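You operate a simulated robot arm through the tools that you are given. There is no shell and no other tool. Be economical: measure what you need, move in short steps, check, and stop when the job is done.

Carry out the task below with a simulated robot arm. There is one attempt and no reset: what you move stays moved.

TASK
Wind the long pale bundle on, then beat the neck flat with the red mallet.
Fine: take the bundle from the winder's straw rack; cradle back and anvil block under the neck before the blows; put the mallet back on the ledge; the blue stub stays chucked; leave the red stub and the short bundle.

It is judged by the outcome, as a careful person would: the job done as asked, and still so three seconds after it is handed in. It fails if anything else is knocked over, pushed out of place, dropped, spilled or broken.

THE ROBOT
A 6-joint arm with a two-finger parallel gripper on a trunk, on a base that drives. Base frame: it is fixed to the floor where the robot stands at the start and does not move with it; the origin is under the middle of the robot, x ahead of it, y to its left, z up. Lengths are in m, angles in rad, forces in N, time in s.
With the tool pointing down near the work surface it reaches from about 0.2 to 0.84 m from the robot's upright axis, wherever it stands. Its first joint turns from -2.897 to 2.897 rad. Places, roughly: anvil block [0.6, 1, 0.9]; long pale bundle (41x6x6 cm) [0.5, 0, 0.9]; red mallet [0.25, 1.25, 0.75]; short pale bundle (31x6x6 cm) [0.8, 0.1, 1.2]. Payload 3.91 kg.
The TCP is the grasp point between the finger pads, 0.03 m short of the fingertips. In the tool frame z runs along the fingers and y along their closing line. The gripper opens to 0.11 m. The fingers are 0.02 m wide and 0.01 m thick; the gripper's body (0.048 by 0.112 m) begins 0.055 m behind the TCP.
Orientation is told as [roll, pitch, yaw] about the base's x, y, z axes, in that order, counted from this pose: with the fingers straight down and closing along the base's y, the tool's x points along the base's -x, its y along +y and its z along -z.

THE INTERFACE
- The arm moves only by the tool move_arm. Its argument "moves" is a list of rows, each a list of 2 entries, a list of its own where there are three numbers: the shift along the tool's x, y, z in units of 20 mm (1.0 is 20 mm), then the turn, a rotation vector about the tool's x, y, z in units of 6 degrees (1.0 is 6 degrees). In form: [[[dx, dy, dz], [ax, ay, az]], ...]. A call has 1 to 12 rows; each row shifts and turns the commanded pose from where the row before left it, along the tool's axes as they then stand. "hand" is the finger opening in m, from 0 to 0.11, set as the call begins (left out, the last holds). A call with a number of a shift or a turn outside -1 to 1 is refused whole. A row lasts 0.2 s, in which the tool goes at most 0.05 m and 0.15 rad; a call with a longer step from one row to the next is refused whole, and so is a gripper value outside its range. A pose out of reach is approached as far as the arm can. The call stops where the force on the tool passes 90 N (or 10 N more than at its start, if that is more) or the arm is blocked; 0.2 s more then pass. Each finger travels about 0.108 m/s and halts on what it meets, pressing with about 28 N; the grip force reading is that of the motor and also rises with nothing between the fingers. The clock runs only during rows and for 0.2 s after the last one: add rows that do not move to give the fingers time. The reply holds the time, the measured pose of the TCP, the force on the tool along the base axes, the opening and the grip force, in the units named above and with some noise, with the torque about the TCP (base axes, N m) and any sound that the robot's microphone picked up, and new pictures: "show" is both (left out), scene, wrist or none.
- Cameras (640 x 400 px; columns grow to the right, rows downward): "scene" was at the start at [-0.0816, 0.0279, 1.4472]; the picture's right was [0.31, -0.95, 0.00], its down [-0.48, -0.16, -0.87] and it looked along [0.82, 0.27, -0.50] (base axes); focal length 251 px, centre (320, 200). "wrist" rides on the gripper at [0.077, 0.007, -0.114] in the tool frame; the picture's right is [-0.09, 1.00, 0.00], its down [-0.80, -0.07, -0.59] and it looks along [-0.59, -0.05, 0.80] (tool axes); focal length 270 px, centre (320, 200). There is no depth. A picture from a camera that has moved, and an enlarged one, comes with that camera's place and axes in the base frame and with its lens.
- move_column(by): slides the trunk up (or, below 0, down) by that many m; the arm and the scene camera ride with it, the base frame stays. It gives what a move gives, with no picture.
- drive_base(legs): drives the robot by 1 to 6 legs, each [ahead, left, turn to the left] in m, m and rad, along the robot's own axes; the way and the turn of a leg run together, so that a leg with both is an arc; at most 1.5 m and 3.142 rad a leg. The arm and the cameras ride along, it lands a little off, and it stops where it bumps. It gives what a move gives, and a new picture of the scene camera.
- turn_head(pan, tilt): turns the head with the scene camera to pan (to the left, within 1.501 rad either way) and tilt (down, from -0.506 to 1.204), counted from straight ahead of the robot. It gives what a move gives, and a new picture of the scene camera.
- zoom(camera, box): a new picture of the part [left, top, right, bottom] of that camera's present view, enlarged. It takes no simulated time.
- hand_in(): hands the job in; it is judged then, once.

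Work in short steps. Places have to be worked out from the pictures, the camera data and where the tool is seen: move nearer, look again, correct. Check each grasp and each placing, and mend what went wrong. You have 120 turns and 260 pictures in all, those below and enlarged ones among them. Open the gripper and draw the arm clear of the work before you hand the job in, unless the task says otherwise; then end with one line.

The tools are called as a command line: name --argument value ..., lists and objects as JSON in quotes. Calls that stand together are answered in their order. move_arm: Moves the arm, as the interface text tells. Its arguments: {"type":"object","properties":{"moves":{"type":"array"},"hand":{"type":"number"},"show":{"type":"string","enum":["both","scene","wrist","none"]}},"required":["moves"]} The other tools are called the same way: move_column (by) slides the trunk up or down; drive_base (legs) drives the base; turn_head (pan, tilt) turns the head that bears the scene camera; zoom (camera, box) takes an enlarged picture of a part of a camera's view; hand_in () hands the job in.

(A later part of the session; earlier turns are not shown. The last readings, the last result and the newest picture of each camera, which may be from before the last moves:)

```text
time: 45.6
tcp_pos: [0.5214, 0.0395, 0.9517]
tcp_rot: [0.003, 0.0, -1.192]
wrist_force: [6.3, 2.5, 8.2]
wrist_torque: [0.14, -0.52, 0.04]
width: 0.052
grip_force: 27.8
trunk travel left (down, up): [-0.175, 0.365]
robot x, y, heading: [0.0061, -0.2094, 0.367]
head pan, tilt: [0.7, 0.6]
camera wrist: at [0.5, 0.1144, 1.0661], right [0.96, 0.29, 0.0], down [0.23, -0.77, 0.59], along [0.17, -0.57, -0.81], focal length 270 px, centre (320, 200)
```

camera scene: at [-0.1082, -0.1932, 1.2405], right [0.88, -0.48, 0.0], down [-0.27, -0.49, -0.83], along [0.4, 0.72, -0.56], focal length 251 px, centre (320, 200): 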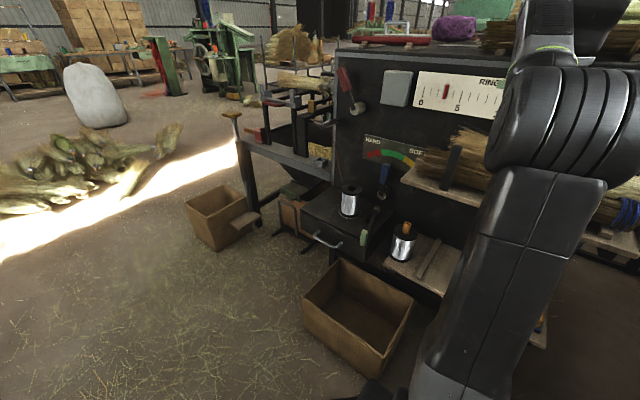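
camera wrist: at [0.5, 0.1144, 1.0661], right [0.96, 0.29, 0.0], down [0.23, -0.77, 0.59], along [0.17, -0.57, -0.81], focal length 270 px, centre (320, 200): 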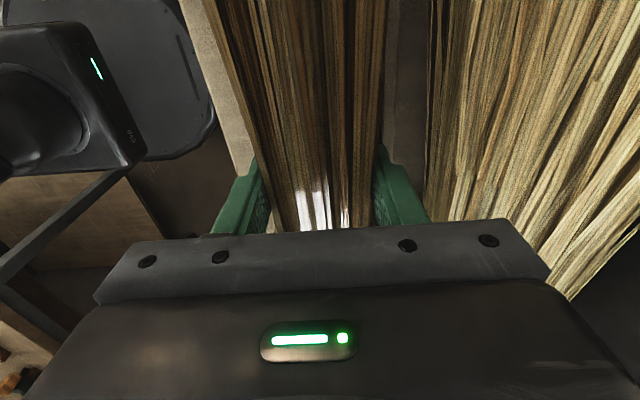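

The bundle is held at 52 mm width, grip 28 N. Lift straight up and check the load.

move_arm --moves '[[[0, 0, -0.5], [0, 0, 0]], [[0, 0, -1], [0, 0, 0]], [[0, 0, -1], [0, 0, 0]], [[0, 0, -1], [0, 0, 0]], [[0, 0, -1], [0, 0, 0]], [[0, 0, -1], [0, 0, 0]], [[0, 0, -1], [0, 0, 0]]]' --show "both"

```text
time: 47.2
tcp_pos: [0.5157, 0.0371, 1.0711]
tcp_rot: [0.011, 0.002, -1.192]
wrist_force: [-0.2, -0.2, -1.1]
wrist_torque: [0.02, 0.03, 0.0]
width: 0.052
grip_force: 28.3
out of reach, approached as far as the arm can: row 7
trunk travel left (down, up): [-0.175, 0.365]
robot x, y, heading: [0.0078, -0.2048, 0.366]
head pan, tilt: [0.7, 0.6]
camera scene: at [-0.1081, -0.1932, 1.2405], right [0.88, -0.48, 0.0], down [-0.27, -0.49, -0.82], along [0.4, 0.72, -0.57], focal length 251 px, centre (320, 200)
camera wrist: at [0.4944, 0.1114, 1.1854], right [0.96, 0.29, 0.01], down [0.22, -0.77, 0.59], along [0.18, -0.56, -0.81], focal length 270 px, centre (320, 200)
```

scene: 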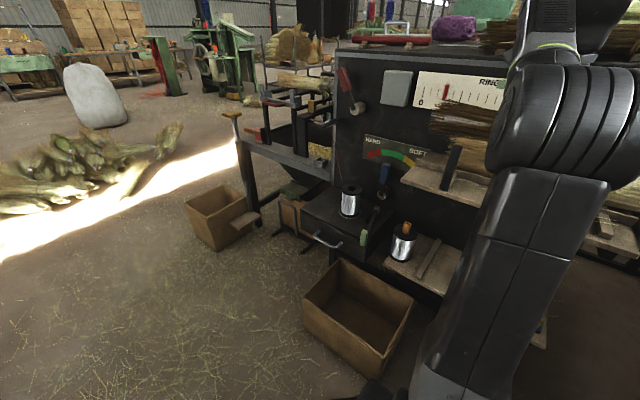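
wrist: 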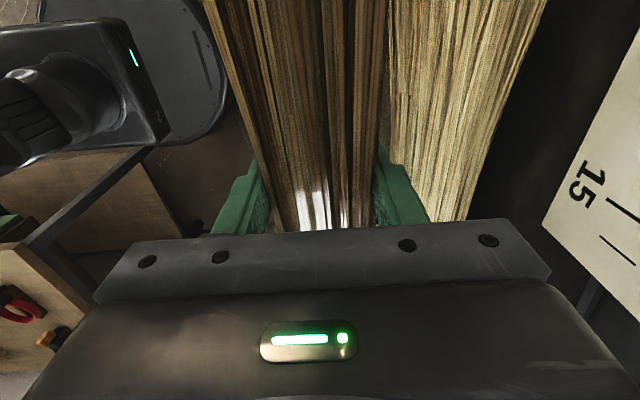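

Lifted cleanly. I retract toward the robot, raise the trunk a bit, then drive back, left and in front of the winding station.

move_arm --moves '[[[0, -1, 0], [0, 0, 0]], [[0, -1, 0], [0, 0, 0]], [[0, -1, 0], [0, 0, 0]], [[0, -1, 0], [0, 0, 0]], [[0, -1, 0], [0, 0, 0]], [[0, -1, 0], [0, 0, 0]], [[0, -1, 0], [0, 0, 0]]]' --show "none"

move_column --by 0.25

drive_base --legs '[[-0.25, 0, 0], [0, 0.9, 0]]'

turn_head --pan 0.5 --tilt 0.75

```text
time: 48.8
tcp_pos: [0.3858, -0.0154, 1.0701]
tcp_rot: [0.007, 0.002, -1.192]
wrist_force: [0.1, -0.8, -1.0]
wrist_torque: [0.05, 0.05, 0.02]
width: 0.0524
grip_force: 28.6
trunk travel left (down, up): [-0.175, 0.365]
robot x, y, heading: [0.0038, -0.2119, 0.368]
head pan, tilt: [0.7, 0.6]
```

```text
time: 51.4
tcp_pos: [0.3871, -0.0146, 1.3198]
tcp_rot: [0.008, 0.003, -1.193]
wrist_force: [-0.3, 0.2, -1.0]
wrist_torque: [0.03, 0.03, -0.01]
width: 0.0524
grip_force: 27.6
trunk travel left (down, up): [-0.425, 0.115]
robot x, y, heading: [0.0042, -0.2121, 0.364]
head pan, tilt: [0.7, 0.6]
```

```text
time: 57.6
tcp_pos: [-0.1562, 0.7346, 1.3193]
tcp_rot: [0.007, 0.002, -1.217]
wrist_force: [0.4, -0.6, -0.5]
wrist_torque: [0.04, 0.01, -0.01]
width: 0.0522
grip_force: 28.2
trunk travel left (down, up): [-0.425, 0.115]
robot x, y, heading: [-0.5409, 0.5501, 0.339]
head pan, tilt: [0.7, 0.6]
camera scene: at [-0.6557, 0.5684, 1.4905], right [0.86, -0.5, 0.0], down [-0.29, -0.49, -0.82], along [0.42, 0.71, -0.57], focal length 251 px, centre (320, 200)
```

scene: 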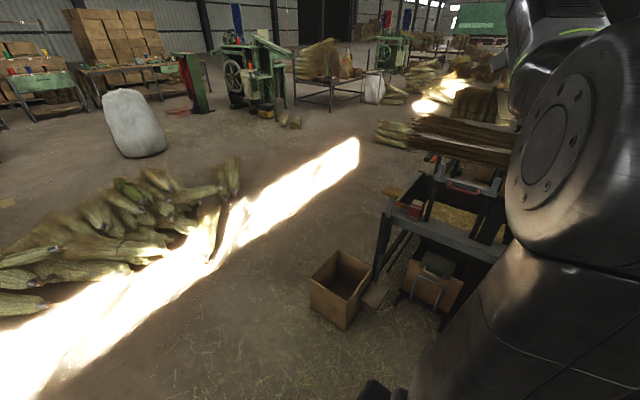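

```text
time: 58.3
tcp_pos: [-0.1549, 0.7348, 1.3196]
tcp_rot: [0.007, 0.002, -1.217]
wrist_force: [-0.4, -0.2, -0.5]
wrist_torque: [0.03, -0.02, -0.01]
width: 0.0521
grip_force: 28.5
trunk travel left (down, up): [-0.425, 0.115]
robot x, y, heading: [-0.5404, 0.5496, 0.341]
head pan, tilt: [0.499, 0.75]
camera scene: at [-0.645, 0.5537, 1.4777], right [0.75, -0.67, 0.0], down [-0.45, -0.51, -0.73], along [0.49, 0.55, -0.68], focal length 251 px, centre (320, 200)
```

scene: 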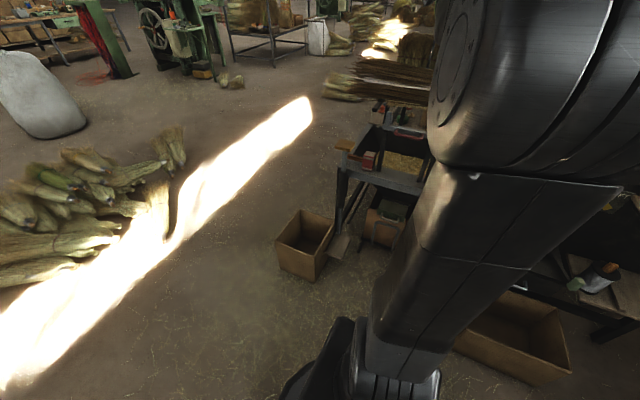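

Robot is in front of the station with heading 0.34. Drive forward 0.42 with a small heading correction.

drive_base --legs '[[0, 0, 0.04], [0.42, 0, 0]]'

zoom --camera "wrist" --box '[0, 0, 640, 400]'

turn_head --pan 0.35 --tilt 0.6

```text
time: 61.3
tcp_pos: [0.2284, 0.9085, 1.3201]
tcp_rot: [0.003, 0.001, -1.176]
wrist_force: [0.2, 0.9, -0.6]
wrist_torque: [0.05, 0.06, -0.01]
width: 0.0521
grip_force: 27.7
trunk travel left (down, up): [-0.425, 0.115]
robot x, y, heading: [-0.1501, 0.704, 0.383]
head pan, tilt: [0.499, 0.75]
camera scene: at [-0.2528, 0.7066, 1.4777], right [0.77, -0.64, 0.0], down [-0.43, -0.53, -0.73], along [0.47, 0.56, -0.68], focal length 251 px, centre (320, 200)
```

scene: 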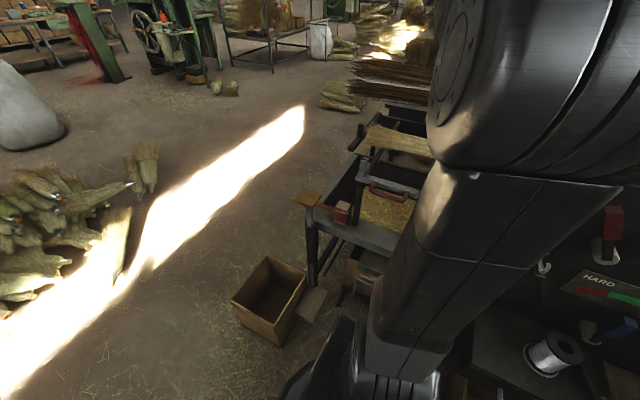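

```text
1.00 times, centred on (320, 200) of wrist (not enlarged: the box is as wide or as high as the picture)
camera zoom: at [0.206, 0.9813, 1.4342], right [0.95, 0.3, 0.01], down [0.24, -0.77, 0.59], along [0.18, -0.56, -0.81], focal length 270 px, centre (320, 200)
```

zoom: 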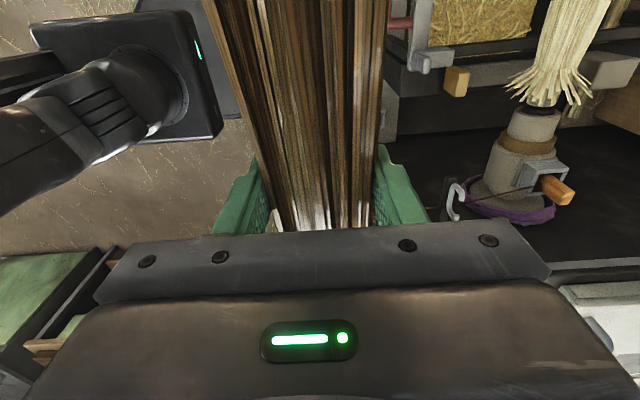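

```text
time: 62.0
tcp_pos: [0.2286, 0.9071, 1.3204]
tcp_rot: [0.007, 0.003, -1.177]
wrist_force: [0.5, -0.4, -0.1]
wrist_torque: [0.0, 0.03, 0.04]
width: 0.0521
grip_force: 27.7
trunk travel left (down, up): [-0.425, 0.115]
robot x, y, heading: [-0.1514, 0.7064, 0.387]
head pan, tilt: [0.351, 0.6]
camera scene: at [-0.2403, 0.7016, 1.4905], right [0.67, -0.74, 0.0], down [-0.42, -0.38, -0.82], along [0.61, 0.55, -0.57], focal length 251 px, centre (320, 200)
```

scene: 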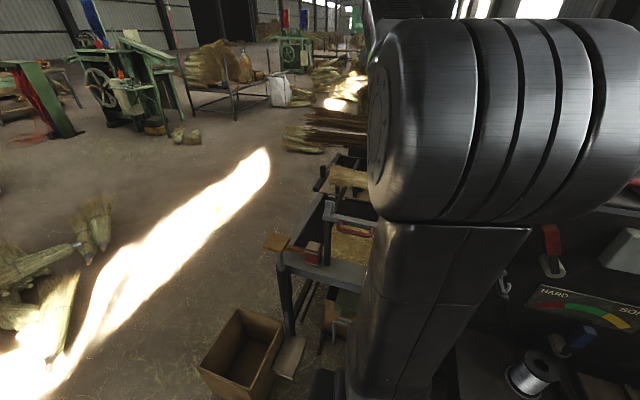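

Zoom on the chuck/cradle/anvil detail visible in the wrist camera and the scene camera.

zoom --camera "wrist" --box '[380, 0, 640, 240]'

zoom --camera "scene" --box '[250, 100, 400, 300]'

```text
1.67 times, centred on (510, 120) of wrist
camera zoom: at [0.2056, 0.9811, 1.4344], right [0.95, 0.3, 0.01], down [0.24, -0.77, 0.59], along [0.18, -0.56, -0.81], focal length 450 px, centre (3, 333)
```

zoom: 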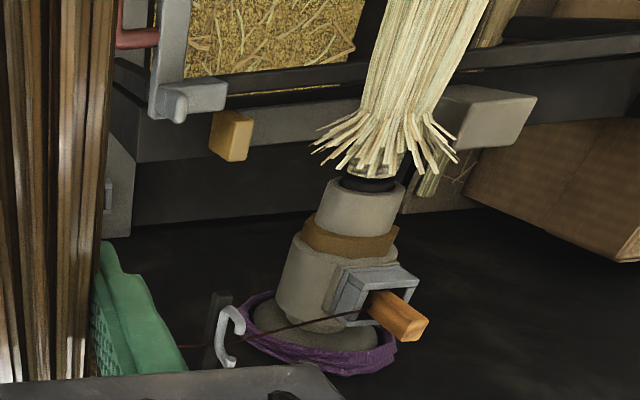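

```text
2.00 times, centred on (325, 200) of scene
camera zoom: at [-0.2403, 0.7016, 1.4905], right [0.67, -0.74, 0.0], down [-0.42, -0.38, -0.82], along [0.61, 0.55, -0.57], focal length 503 px, centre (310, 200)
```

zoom: 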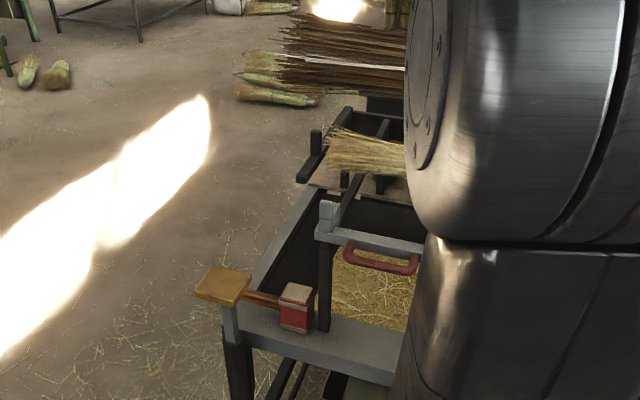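

The cradle's forks sit at about l≈0.745 and ≈1.0 (machine-left coordinate), n≈0.74, the neck at n≈0.93, l≈0.68. I drive 0.1 closer and bring the bundle above the cradle.

drive_base --legs '[[0.1, 0, 0]]'

move_arm --moves '[[[1, 0.8, 0], [0, 0, 0]], [[1, 0.8, 0], [0, 0, 0]], [[1, 0.8, 0], [0, 0, 0]], [[1, 0.8, 0], [0, 0, 0]], [[1, 0.8, 0], [0, 0, 0]], [[1, 0.8, 0], [0, 0, 0]], [[0, 0, 0], [0, 0, 0]]]' --show "both"

```text
time: 63.1
tcp_pos: [0.3202, 0.9446, 1.319]
tcp_rot: [0.005, 0.002, -1.177]
wrist_force: [0.6, -0.1, -0.5]
wrist_torque: [0.03, 0.01, -0.02]
width: 0.052
grip_force: 28.0
trunk travel left (down, up): [-0.425, 0.115]
robot x, y, heading: [-0.0618, 0.7439, 0.384]
head pan, tilt: [0.351, 0.6]
camera scene: at [-0.1481, 0.7386, 1.4906], right [0.67, -0.74, 0.0], down [-0.42, -0.38, -0.82], along [0.61, 0.55, -0.57], focal length 251 px, centre (320, 200)
```

scene: 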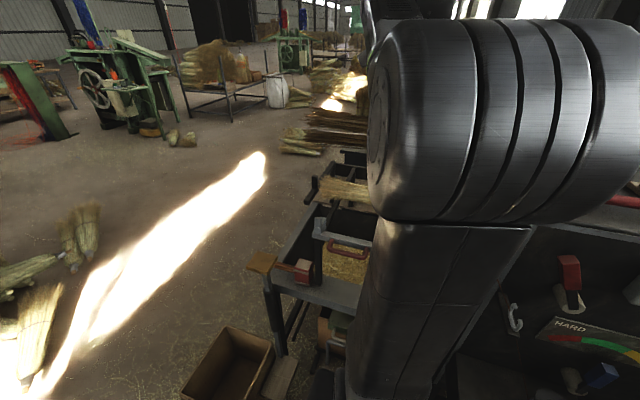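

```text
time: 64.7
tcp_pos: [0.3609, 1.0911, 1.3228]
tcp_rot: [0.006, 0.001, -1.175]
wrist_force: [-0.1, 0.7, -1.2]
wrist_torque: [0.01, -0.01, 0.01]
width: 0.0522
grip_force: 27.8
trunk travel left (down, up): [-0.425, 0.115]
robot x, y, heading: [-0.0643, 0.745, 0.382]
head pan, tilt: [0.351, 0.6]
camera scene: at [-0.1493, 0.738, 1.4905], right [0.67, -0.74, 0.0], down [-0.42, -0.38, -0.83], along [0.61, 0.55, -0.56], focal length 251 px, centre (320, 200)
camera wrist: at [0.3397, 1.1646, 1.4374], right [0.95, 0.3, 0.01], down [0.24, -0.77, 0.59], along [0.18, -0.56, -0.81], focal length 270 px, centre (320, 200)
```

scene: 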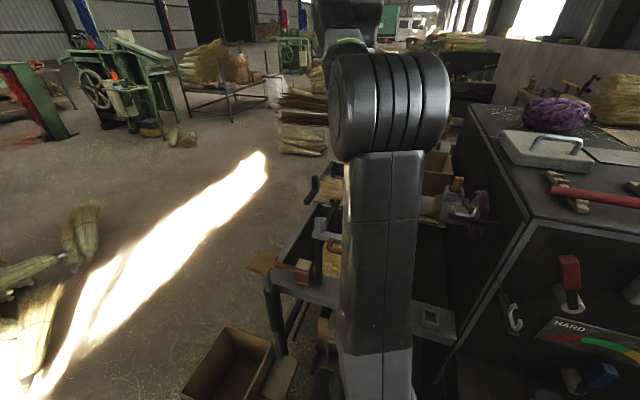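
wrist: 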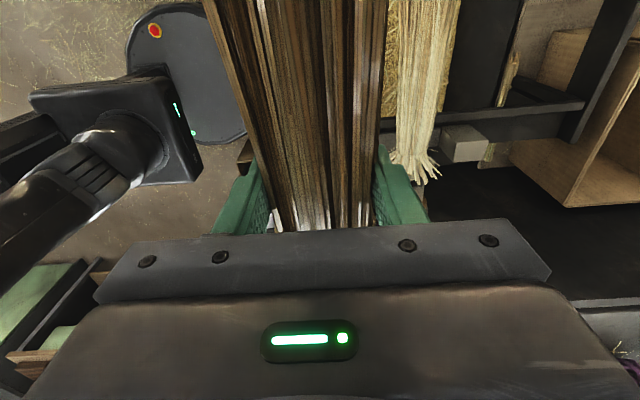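

I triangulated the fork tops at n≈0.729, l≈0.746 and 0.958, z≈0.987. Zoom for the fork's shape.

zoom --camera "scene" --box '[240, 170, 350, 300]'

zoom --camera "scene" --box '[400, 130, 560, 330]'

```text
3.08 times, centred on (295, 235) of scene
camera zoom: at [-0.1493, 0.738, 1.4905], right [0.67, -0.74, 0.0], down [-0.42, -0.38, -0.83], along [0.61, 0.55, -0.56], focal length 774 px, centre (397, 92)
```

zoom: 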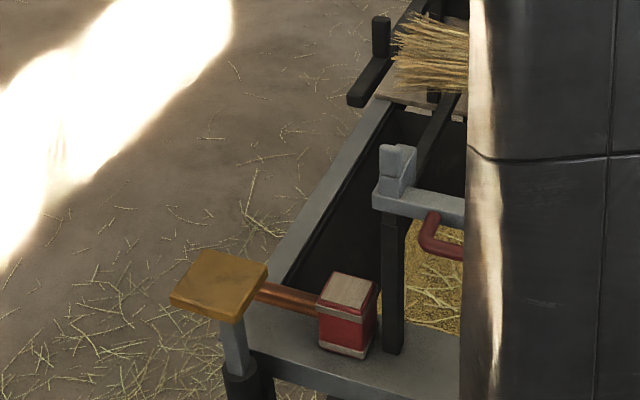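

```text
2.00 times, centred on (480, 230) of scene
camera zoom: at [-0.1493, 0.738, 1.4905], right [0.67, -0.74, 0.0], down [-0.42, -0.38, -0.83], along [0.61, 0.55, -0.56], focal length 503 px, centre (0, 140)
```

zoom: 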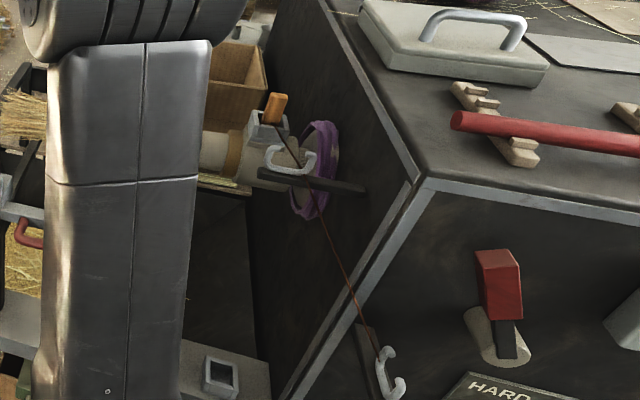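

I shift the bundle back toward the robot so the wrist camera sees the cradle beside it.

move_arm --moves '[[[0.3, -1, 0.5], [0, 0, 0]], [[0.3, -1, 0.5], [0, 0, 0]], [[0.3, -1, 0.5], [0, 0, 0]], [[0.3, -1, 0.5], [0, 0, 0]], [[0.3, -1, 0.5], [0, 0, 0]], [[0.3, -1, 0.5], [0, 0, 0]], [[0, -0.5, 0.5], [0, 0, 0]], [[0, 0, 0], [0, 0, 0]]]' --show "wrist"

zoom --camera "wrist" --box '[370, 0, 640, 240]'

```text
time: 66.5
tcp_pos: [0.2308, 1.0748, 1.2506]
tcp_rot: [0.005, 0.002, -1.177]
wrist_force: [0.5, 0.8, -1.2]
wrist_torque: [0.05, 0.0, 0.0]
width: 0.0521
grip_force: 27.5
trunk travel left (down, up): [-0.425, 0.115]
robot x, y, heading: [-0.0571, 0.7415, 0.378]
head pan, tilt: [0.351, 0.6]
camera wrist: at [0.2072, 1.1493, 1.3642], right [0.95, 0.3, 0.01], down [0.24, -0.77, 0.59], along [0.18, -0.56, -0.81], focal length 270 px, centre (320, 200)
```

wrist: 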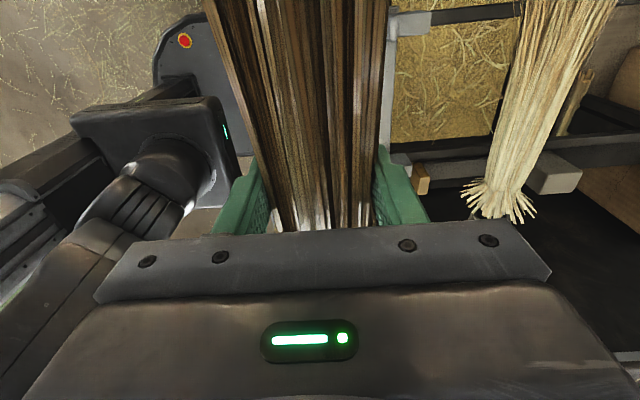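

```text
1.67 times, centred on (505, 120) of wrist
camera zoom: at [0.2072, 1.1493, 1.3642], right [0.95, 0.3, 0.01], down [0.24, -0.77, 0.59], along [0.18, -0.56, -0.81], focal length 450 px, centre (12, 333)
```

zoom: 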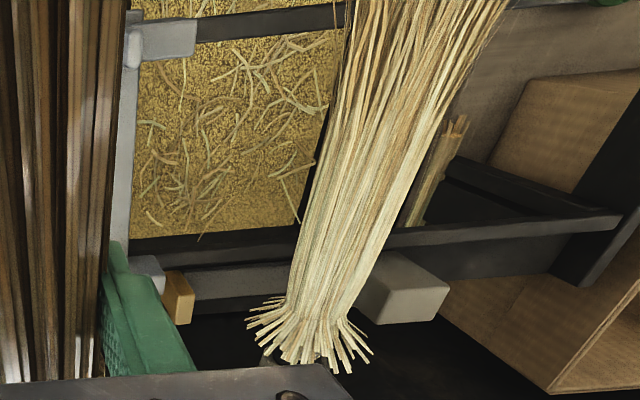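

I need an unobstructed view of the forks: raise slightly, back off and turn the base right so the head can look past the arm.

move_column --by 0.11

drive_base --legs '[[-0.25, 0, 0], [0, 0, -0.8]]'

turn_head --pan 1.15 --tilt 0.6

```text
time: 67.9
tcp_pos: [0.2283, 1.0765, 1.3593]
tcp_rot: [0.005, 0.002, -1.177]
wrist_force: [-0.2, -0.6, -0.7]
wrist_torque: [0.03, -0.02, 0.01]
width: 0.0522
grip_force: 27.7
trunk travel left (down, up): [-0.535, 0.005]
robot x, y, heading: [-0.062, 0.7456, 0.381]
head pan, tilt: [0.351, 0.6]
```

```text
time: 71.8
tcp_pos: [0.1535, 0.668, 1.3603]
tcp_rot: [0.005, 0.003, -1.992]
wrist_force: [-0.4, -0.4, -1.0]
wrist_torque: [0.06, 0.0, 0.03]
width: 0.0522
grip_force: 28.0
trunk travel left (down, up): [-0.535, 0.005]
robot x, y, heading: [-0.2864, 0.6499, -0.433]
head pan, tilt: [0.351, 0.6]
camera scene: at [-0.3516, 0.7151, 1.6005], right [-0.08, -1.0, 0.0], down [-0.56, 0.05, -0.83], along [0.82, -0.07, -0.56], focal length 251 px, centre (320, 200)
```

scene: 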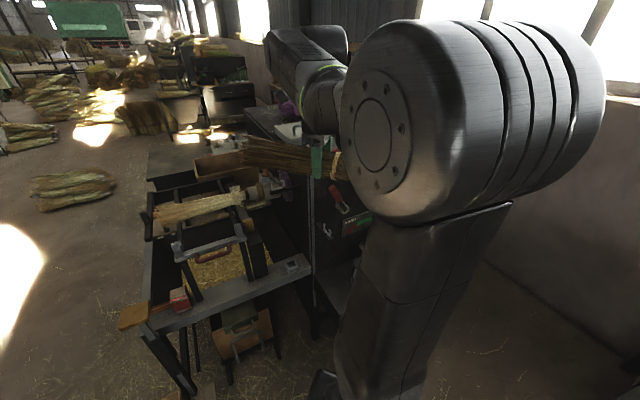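

```text
time: 73.0
tcp_pos: [0.1525, 0.668, 1.3609]
tcp_rot: [0.006, 0.001, -1.992]
wrist_force: [1.7, -0.3, -1.2]
wrist_torque: [0.02, 0.02, -0.05]
width: 0.0524
grip_force: 28.4
trunk travel left (down, up): [-0.535, 0.005]
robot x, y, heading: [-0.2896, 0.6459, -0.434]
head pan, tilt: [1.15, 0.6]
camera scene: at [-0.373, 0.7805, 1.6005], right [0.66, -0.76, 0.0], down [-0.43, -0.37, -0.83], along [0.62, 0.54, -0.56], focal length 251 px, centre (320, 200)
```

scene: 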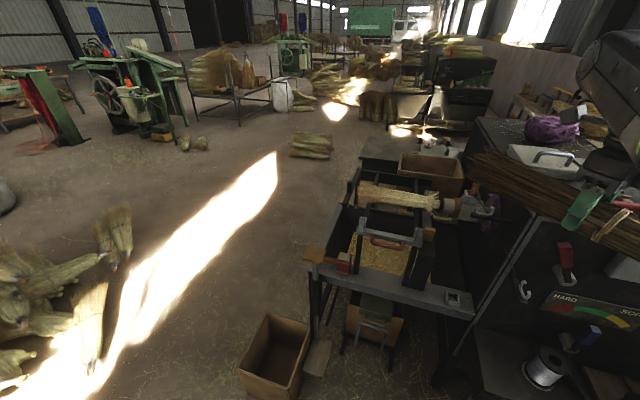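

zoom --camera "scene" --box '[345, 170, 465, 285]'

zoom --camera "scene" --box '[350, 195, 446, 255]'

zoom --camera "scene" --box '[410, 180, 506, 240]'

```text
3.48 times, centred on (405, 228) of scene
camera zoom: at [-0.373, 0.7805, 1.6005], right [0.66, -0.76, 0.0], down [-0.43, -0.37, -0.83], along [0.62, 0.54, -0.56], focal length 874 px, centre (24, 104)
```

zoom: 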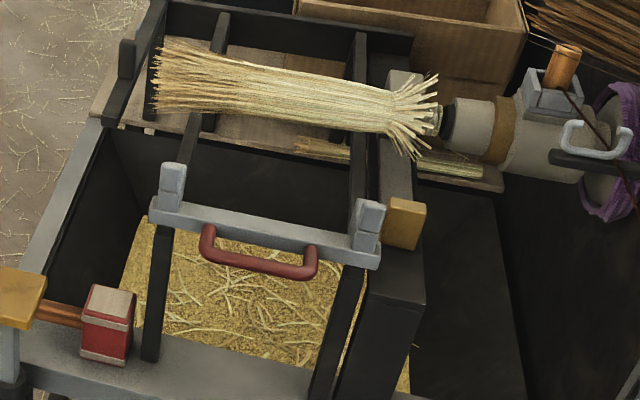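

```text
6.67 times, centred on (398, 225) of scene
camera zoom: at [-0.373, 0.7805, 1.6005], right [0.66, -0.76, 0.0], down [-0.43, -0.37, -0.83], along [0.62, 0.54, -0.56], focal length 1676 px, centre (-200, 33)
```

zoom: 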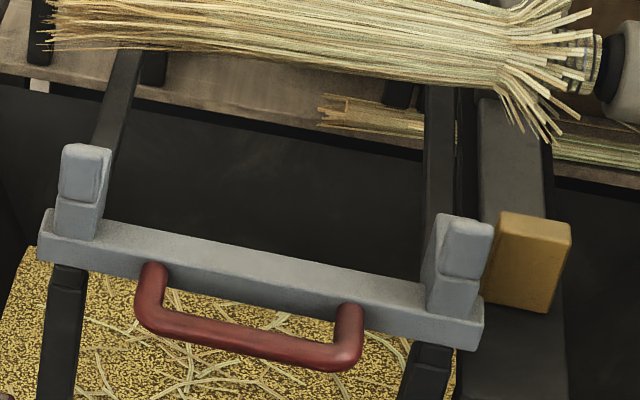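

```text
6.67 times, centred on (458, 210) of scene
camera zoom: at [-0.373, 0.7805, 1.6005], right [0.66, -0.76, 0.0], down [-0.43, -0.37, -0.83], along [0.62, 0.54, -0.56], focal length 1676 px, centre (-600, 133)
```

zoom: 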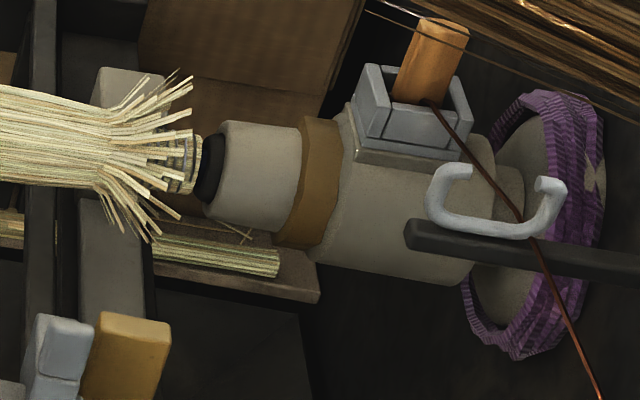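

The forks look two-layered, ambiguous. I return to the work pose and look at the left fork from nearer with the wrist camera.

drive_base --legs '[[0, 0, 0.81], [0.25, 0, 0]]'

move_arm --moves '[[[1, -0.6, 1], [0, 0, 0]], [[1, -0.6, 1], [0, 0, 0]], [[1, -0.6, 1], [0, 0, 0]], [[1, -0.6, 1], [0, 0, 0]], [[1, -0.6, 1], [0, 0, 0]], [[1, 0, 1], [0, 0, 0]], [[0, 0, 0], [0, 0, 0]]]' --show "wrist"

zoom --camera "wrist" --box '[380, 0, 640, 240]'

```text
time: 76.9
tcp_pos: [0.2255, 1.081, 1.3596]
tcp_rot: [0.006, 0.002, -1.168]
wrist_force: [-0.3, 0.6, 0.4]
wrist_torque: [0.0, 0.03, 0.04]
width: 0.0524
grip_force: 27.6
trunk travel left (down, up): [-0.535, 0.005]
robot x, y, heading: [-0.062, 0.7435, 0.395]
head pan, tilt: [1.15, 0.6]
camera scene: at [-0.2124, 0.7687, 1.6006], right [1.0, -0.03, 0.0], down [-0.02, -0.56, -0.82], along [0.03, 0.82, -0.57], focal length 251 px, centre (320, 200)
```

scene: 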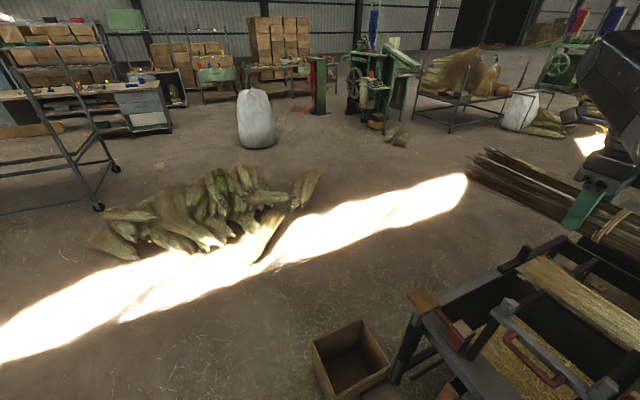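

```text
time: 78.5
tcp_pos: [0.1232, 1.1672, 1.2392]
tcp_rot: [0.004, 0.002, -1.17]
wrist_force: [-0.4, -0.2, -0.6]
wrist_torque: [0.03, -0.04, -0.02]
width: 0.0522
grip_force: 28.0
trunk travel left (down, up): [-0.535, 0.005]
robot x, y, heading: [-0.0608, 0.7411, 0.392]
head pan, tilt: [1.15, 0.6]
camera wrist: at [0.1014, 1.2408, 1.3538], right [0.95, 0.31, 0.01], down [0.25, -0.77, 0.59], along [0.19, -0.56, -0.81], focal length 270 px, centre (320, 200)
```

wrist: 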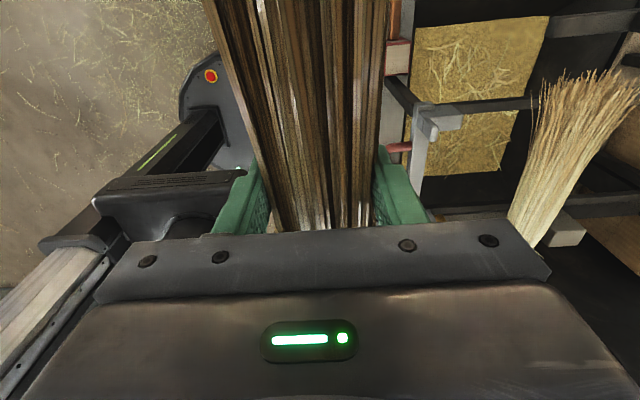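

```text
1.67 times, centred on (510, 120) of wrist
camera zoom: at [0.1014, 1.2408, 1.3538], right [0.95, 0.31, 0.01], down [0.25, -0.77, 0.59], along [0.19, -0.56, -0.81], focal length 450 px, centre (3, 333)
```

zoom: 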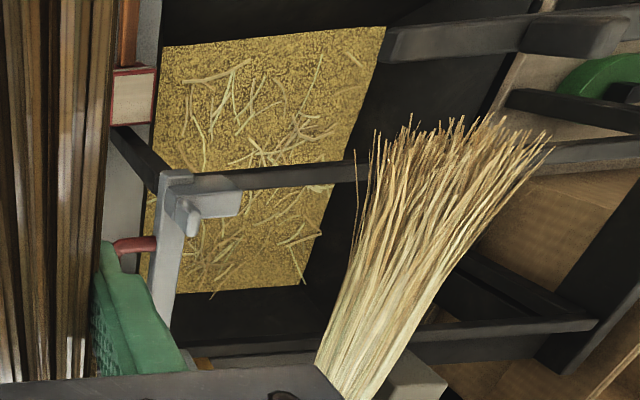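

zoom --camera "wrist" --box '[440, 80, 536, 140]'

turn_head --pan 0.75 --tilt 0.85

zoom --camera "scene" --box '[300, 100, 500, 260]'

```text
6.67 times, centred on (488, 110) of wrist
camera zoom: at [0.1014, 1.2408, 1.3538], right [0.95, 0.31, 0.01], down [0.25, -0.77, 0.59], along [0.19, -0.56, -0.81], focal length 1802 px, centre (-800, 800)
```

zoom: 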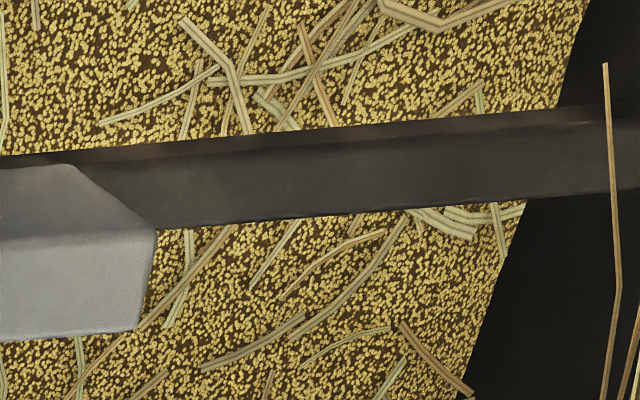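

```text
time: 79.4
tcp_pos: [0.1243, 1.1679, 1.2406]
tcp_rot: [0.005, 0.002, -1.167]
wrist_force: [0.7, 0.7, -0.8]
wrist_torque: [0.03, 0.06, 0.04]
width: 0.052
grip_force: 27.6
trunk travel left (down, up): [-0.535, 0.005]
robot x, y, heading: [-0.0642, 0.7432, 0.394]
head pan, tilt: [0.75, 0.85]
camera scene: at [-0.1836, 0.7512, 1.5797], right [0.91, -0.42, 0.0], down [-0.31, -0.68, -0.66], along [0.28, 0.6, -0.75], focal length 251 px, centre (320, 200)
```

scene: 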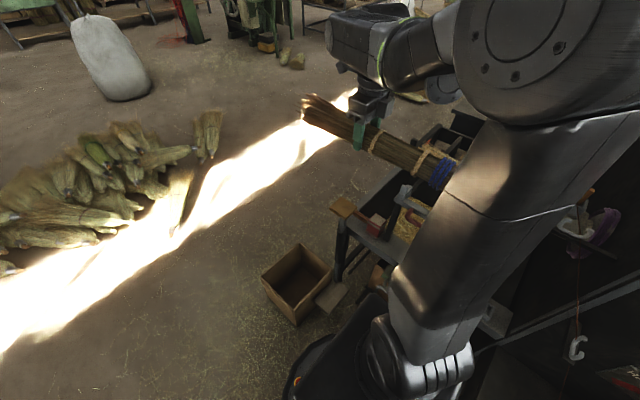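

```text
2.50 times, centred on (400, 180) of scene
camera zoom: at [-0.1836, 0.7512, 1.5797], right [0.91, -0.42, 0.0], down [-0.31, -0.68, -0.66], along [0.28, 0.6, -0.75], focal length 628 px, centre (120, 250)
```

zoom: 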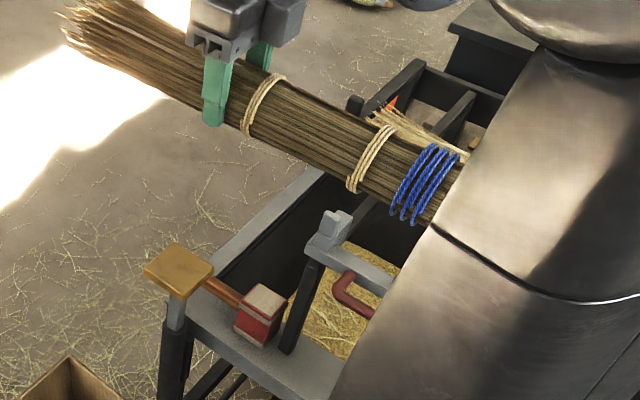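

The fork is a V (two prongs ~5 cm apart across n), centred n≈0.727, l≈0.746/0.957; spindle axis at n≈0.90, z≈1.0, neck l≈0.68–0.72. I move the bundle over the Vs with its blue end at l≈0.68.

move_arm --moves '[[[-0.872, 0.972, 0], [0, 0, 0.22]], [[-0.872, 0.972, 0], [0, 0, 0]], [[-0.872, 0.972, 0], [0, 0, 0]], [[-0.872, 0.972, 0], [0, 0, 0]], [[-0.872, 0.972, 0], [0, 0, 0]], [[-0.872, 0.972, 0], [0, 0, 0]], [[-0.872, 0.972, 0], [0, 0, 0]], [[-0.872, 0.972, 0], [0, 0, 0]], [[-0.872, 0.972, 0], [0, 0, 0]], [[0, 0, 0], [0, 0, 0]]]' --show "none"

turn_head --pan 0.45 --tilt 0.7

```text
time: 81.6
tcp_pos: [0.343, 1.0882, 1.2402]
tcp_rot: [0.006, 0.001, -1.191]
wrist_force: [0.3, 0.0, -1.4]
wrist_torque: [0.08, 0.01, -0.02]
width: 0.0523
grip_force: 28.0
trunk travel left (down, up): [-0.535, 0.005]
robot x, y, heading: [-0.0593, 0.7453, 0.394]
head pan, tilt: [0.75, 0.85]
```

```text
time: 82.4
tcp_pos: [0.3423, 1.0888, 1.239]
tcp_rot: [0.004, 0.001, -1.191]
wrist_force: [-0.1, 0.6, -1.6]
wrist_torque: [0.04, -0.02, 0.0]
width: 0.0521
grip_force: 28.3
trunk travel left (down, up): [-0.535, 0.005]
robot x, y, heading: [-0.0602, 0.7449, 0.39]
head pan, tilt: [0.45, 0.7]
camera scene: at [-0.1594, 0.7433, 1.5919], right [0.75, -0.67, 0.0], down [-0.43, -0.48, -0.76], along [0.51, 0.57, -0.64], focal length 251 px, centre (320, 200)
```

scene: 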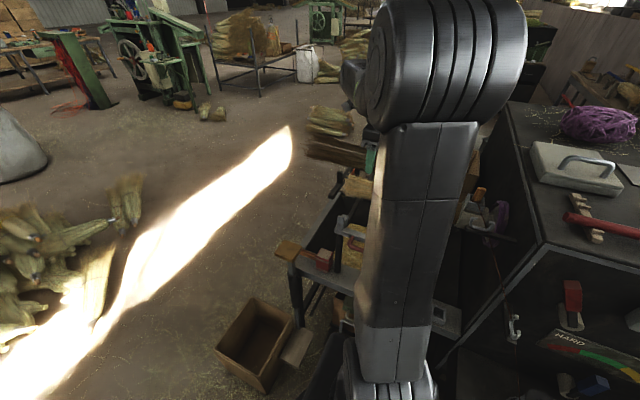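

n is 0.722, l 0.884; nudge +5 mm and lower to z≈1.04 and look.

move_arm --moves '[[[0, 0.25, 1], [0, 0, 0]], [[0, 0, 1], [0, 0, 0]], [[0, 0, 1], [0, 0, 0]], [[0, 0, 1], [0, 0, 0]], [[0, 0, 1], [0, 0, 0]], [[0, 0, 1], [0, 0, 0]], [[0, 0, 1], [0, 0, 0]], [[0, 0, 1], [0, 0, 0]], [[0, 0, 1], [0, 0, 0]], [[0, 0, 0.6], [0, 0, 0]], [[0, 0, 0], [0, 0, 0]]]' --show "both"

zoom --camera "scene" --box '[280, 130, 400, 280]'

```text
time: 84.8
tcp_pos: [0.3501, 1.0891, 1.0485]
tcp_rot: [0.005, 0.0, -1.192]
wrist_force: [0.1, 0.4, -0.7]
wrist_torque: [0.04, 0.02, 0.0]
width: 0.0524
grip_force: 28.1
trunk travel left (down, up): [-0.535, 0.005]
robot x, y, heading: [-0.0613, 0.746, 0.387]
head pan, tilt: [0.45, 0.7]
camera scene: at [-0.1594, 0.7432, 1.5919], right [0.74, -0.67, 0.0], down [-0.43, -0.48, -0.76], along [0.51, 0.57, -0.64], focal length 251 px, centre (320, 200)
camera wrist: at [0.3292, 1.1642, 1.1625], right [0.96, 0.29, 0.01], down [0.23, -0.77, 0.59], along [0.17, -0.57, -0.81], focal length 270 px, centre (320, 200)
```

scene: 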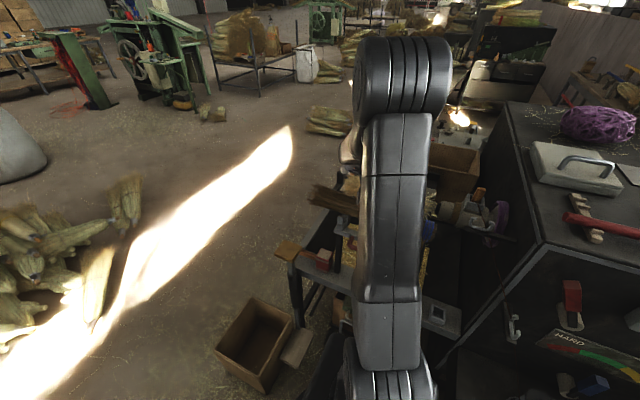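
wrist: 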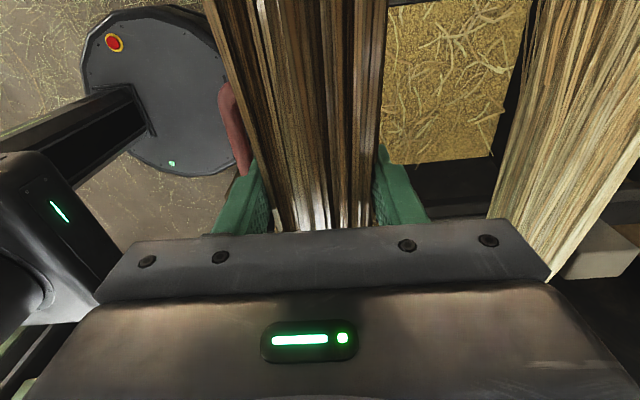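

```text
2.67 times, centred on (340, 205) of scene
camera zoom: at [-0.1594, 0.7432, 1.5919], right [0.74, -0.67, 0.0], down [-0.43, -0.48, -0.76], along [0.51, 0.57, -0.64], focal length 670 px, centre (267, 187)
```

zoom: 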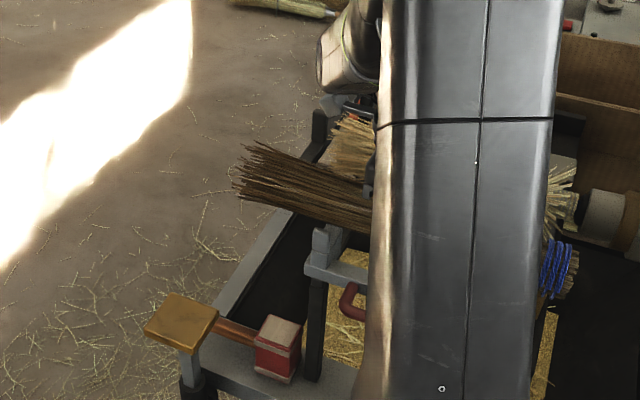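

Both ends are aligned as planned (blue end l≈0.67). Lower in small steps until contact.

move_arm --moves '[[[0, 0, 0.7], [0, 0, 0]], [[0, 0, 0.7], [0, 0, 0]], [[0, 0, 0], [0, 0, 0]]]' --show "none"

move_arm --moves '[[[0, 0, 0.5], [0, 0, 0]], [[0, 0, 0], [0, 0, 0]]]' --show "none"

move_arm --moves '[[[0, 0, 0.5], [0, 0, 0]], [[0, 0, 0], [0, 0, 0]]]' --show "none"

```text
time: 85.6
tcp_pos: [0.3545, 1.0914, 1.0199]
tcp_rot: [0.009, 0.002, -1.191]
wrist_force: [14.5, 7.4, 10.0]
wrist_torque: [-0.46, -0.14, 0.28]
width: 0.0521
grip_force: 28.2
trunk travel left (down, up): [-0.535, 0.005]
robot x, y, heading: [-0.0596, 0.7477, 0.388]
head pan, tilt: [0.45, 0.7]
```

```text
time: 86.2
tcp_pos: [0.3553, 1.0909, 1.0075]
tcp_rot: [0.004, 0.0, -1.192]
wrist_force: [19.6, 6.2, 11.4]
wrist_torque: [0.49, 0.11, -0.13]
width: 0.0521
grip_force: 28.6
trunk travel left (down, up): [-0.535, 0.005]
robot x, y, heading: [-0.0619, 0.7454, 0.395]
head pan, tilt: [0.45, 0.7]
```

```text
time: 86.8
tcp_pos: [0.3557, 1.0908, 1.001]
tcp_rot: [0.009, 0.003, -1.188]
wrist_force: [28.2, 6.4, 30.0]
wrist_torque: [0.19, -0.32, 0.03]
width: 0.0529
grip_force: 27.7
trunk travel left (down, up): [-0.535, 0.005]
robot x, y, heading: [-0.0611, 0.7481, 0.386]
head pan, tilt: [0.45, 0.7]
```

Contact: the near prong pushes the bundle toward +n, so the V centre is a bit further. I raise slightly, shift +1 cm in n and re-lower.

move_arm --moves '[[[0, 0, -1], [0, 0, 0]], [[0, 0.5, 0], [0, 0, 0]], [[0, 0, 0.7], [0, 0, 0]], [[0, 0, 0], [0, 0, 0]]]' --show "none"

move_arm --moves '[[[0, 0, 0.4], [0, 0, 0]], [[0, 0, 0], [0, 0, 0]]]' --show "wrist"

```text
time: 87.8
tcp_pos: [0.3611, 1.0928, 1.0045]
tcp_rot: [0.003, 0.002, -1.191]
wrist_force: [-0.2, 0.1, -1.0]
wrist_torque: [0.05, 0.0, -0.02]
width: 0.052
grip_force: 28.2
trunk travel left (down, up): [-0.535, 0.005]
robot x, y, heading: [-0.0621, 0.7494, 0.39]
head pan, tilt: [0.45, 0.7]
```

```text
time: 88.4
tcp_pos: [0.3611, 1.0929, 1.0009]
tcp_rot: [0.012, 0.002, -1.19]
wrist_force: [5.4, -1.5, 30.2]
wrist_torque: [0.18, 0.15, 0.12]
width: 0.0526
grip_force: 28.1
trunk travel left (down, up): [-0.535, 0.005]
robot x, y, heading: [-0.0587, 0.7441, 0.394]
head pan, tilt: [0.45, 0.7]
camera wrist: at [0.3385, 1.1673, 1.1151], right [0.96, 0.29, 0.01], down [0.23, -0.77, 0.59], along [0.18, -0.56, -0.81], focal length 270 px, centre (320, 200)
```

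wrist: 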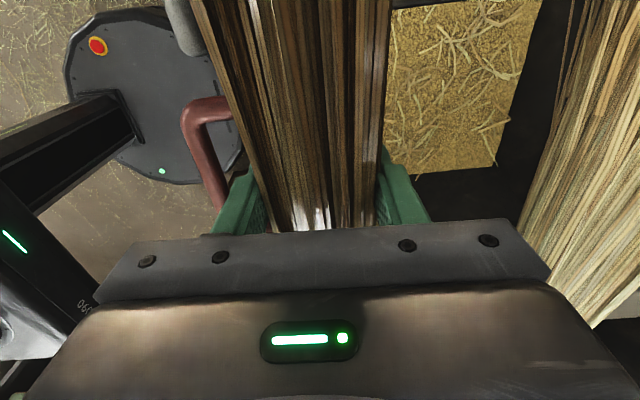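

Now it sits in the Vs with a mostly vertical reaction. Release and lift off.

move_arm --moves '[[[0, 0, 0], [0, 0, 0]], [[0, 0, 0], [0, 0, 0]], [[0, 0, 0], [0, 0, 0]]]' --hand 0.085 --show "none"

move_arm --moves '[[[0, 0, -1], [0, 0, 0]], [[0, 0, -1], [0, 0, 0]], [[0, 0, -1], [0, 0, 0]], [[0, 0, -1], [0, 0, 0]], [[0, 0, -1], [0, 0, 0]], [[0, 0, -1], [0, 0, 0]], [[0, 0, -1], [0, 0, 0]], [[0, 0, -1], [0, 0, 0]]]' --show "both"

```text
time: 89.2
tcp_pos: [0.3589, 1.0951, 0.9978]
tcp_rot: [0.004, 0.002, -1.192]
wrist_force: [0.3, 0.2, -0.3]
wrist_torque: [0.03, 0.02, 0.03]
width: 0.085
grip_force: 0.0
trunk travel left (down, up): [-0.535, 0.005]
robot x, y, heading: [-0.0587, 0.7429, 0.388]
head pan, tilt: [0.45, 0.7]
```

```text
time: 91.0
tcp_pos: [0.3574, 1.093, 1.158]
tcp_rot: [0.005, 0.002, -1.19]
wrist_force: [0.6, -0.1, 0.6]
wrist_torque: [-0.05, 0.0, 0.05]
width: 0.0852
grip_force: 0.1
trunk travel left (down, up): [-0.535, 0.005]
robot x, y, heading: [-0.0622, 0.7464, 0.389]
head pan, tilt: [0.45, 0.7]
camera scene: at [-0.1597, 0.743, 1.5919], right [0.74, -0.67, 0.0], down [-0.43, -0.48, -0.77], along [0.51, 0.57, -0.64], focal length 251 px, centre (320, 200)
camera wrist: at [0.3359, 1.1676, 1.2727], right [0.96, 0.29, 0.01], down [0.23, -0.77, 0.59], along [0.17, -0.57, -0.81], focal length 270 px, centre (320, 200)
```

scene: 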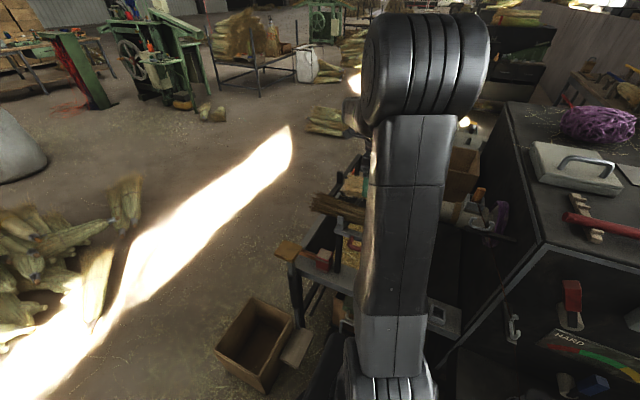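
wrist: 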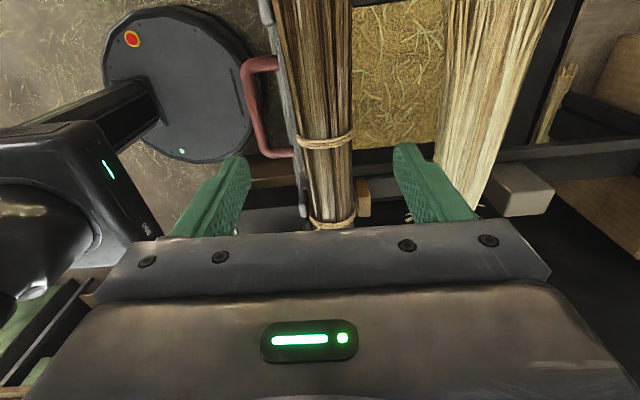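

The bundle lies in the cradle. Let me zoom on the panel and the red lever from here.

zoom --camera "scene" --box '[420, 150, 640, 400]'

turn_head --pan -0.25 --tilt 0.6

zoom --camera "scene" --box '[320, 130, 640, 330]'

```text
1.60 times, centred on (530, 275) of scene
camera zoom: at [-0.1597, 0.743, 1.5919], right [0.74, -0.67, 0.0], down [-0.43, -0.48, -0.77], along [0.51, 0.57, -0.64], focal length 402 px, centre (-16, 80)
```

zoom: 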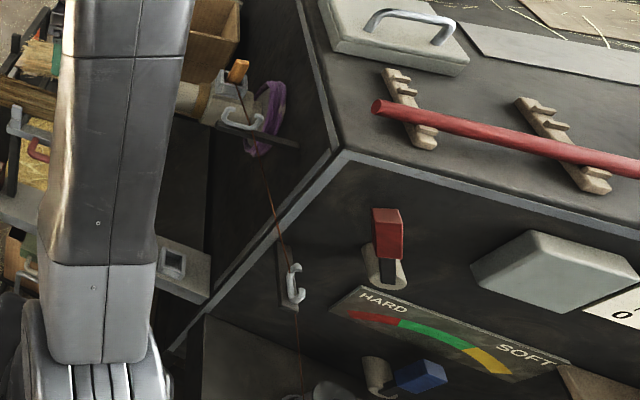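

```text
time: 92.1
tcp_pos: [0.3587, 1.0937, 1.1576]
tcp_rot: [0.004, 0.001, -1.195]
wrist_force: [0.6, 0.0, -0.2]
wrist_torque: [0.01, 0.0, 0.02]
width: 0.0849
grip_force: 0.1
trunk travel left (down, up): [-0.535, 0.005]
robot x, y, heading: [-0.061, 0.7444, 0.39]
head pan, tilt: [-0.25, 0.6]
camera scene: at [-0.1287, 0.6924, 1.6005], right [0.14, -0.99, 0.0], down [-0.56, -0.08, -0.82], along [0.82, 0.12, -0.57], focal length 251 px, centre (320, 200)
```

scene: 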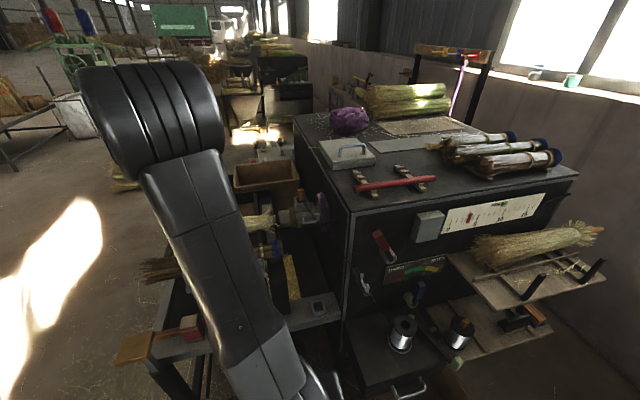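

```text
2.00 times, centred on (480, 230) of scene
camera zoom: at [-0.1287, 0.6924, 1.6005], right [0.14, -0.99, 0.0], down [-0.56, -0.08, -0.82], along [0.82, 0.12, -0.57], focal length 503 px, centre (0, 140)
```

zoom: 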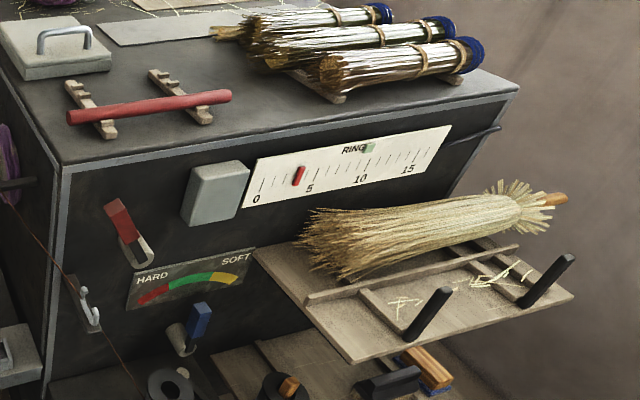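

The red marker reads ~4, the green mark ~9–10; the blue tension lever points at green. Next: move over the cradle's red handle (n≈0.65, l≈0.85) and look.

move_arm --moves '[[[-0.4, -1, 0], [0, 0, 0]], [[-0.4, -1, 0], [0, 0, 0]], [[-0.4, -1, 0], [0, 0, 0]], [[-0.4, -1, 0], [0, 0, 0]], [[-0.3, -0.7, 0.5], [0, 0, 0]], [[0, 0, 1], [0, 0, 0]], [[0, 0, 1], [0, 0, 0]], [[0, 0, 0], [0, 0, 0]]]' --hand 0.07 --show "wrist"

```text
time: 93.9
tcp_pos: [0.2861, 1.0229, 1.1078]
tcp_rot: [0.005, 0.002, -1.192]
wrist_force: [1.1, 0.2, -0.9]
wrist_torque: [-0.03, -0.02, 0.01]
width: 0.07
grip_force: 0.1
trunk travel left (down, up): [-0.535, 0.005]
robot x, y, heading: [-0.0596, 0.7458, 0.387]
head pan, tilt: [-0.25, 0.6]
camera wrist: at [0.2639, 1.0963, 1.223], right [0.96, 0.29, 0.01], down [0.23, -0.77, 0.59], along [0.17, -0.57, -0.81], focal length 270 px, centre (320, 200)
```

wrist: 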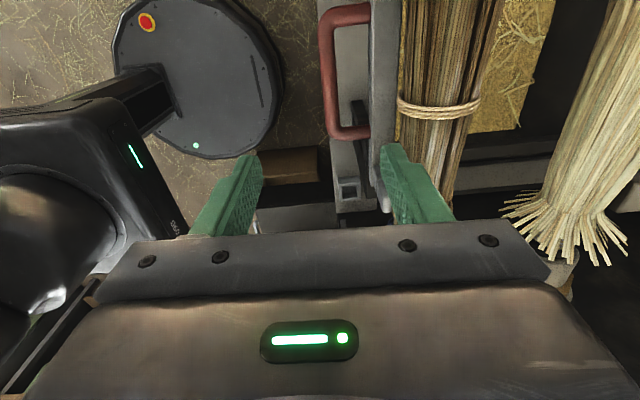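

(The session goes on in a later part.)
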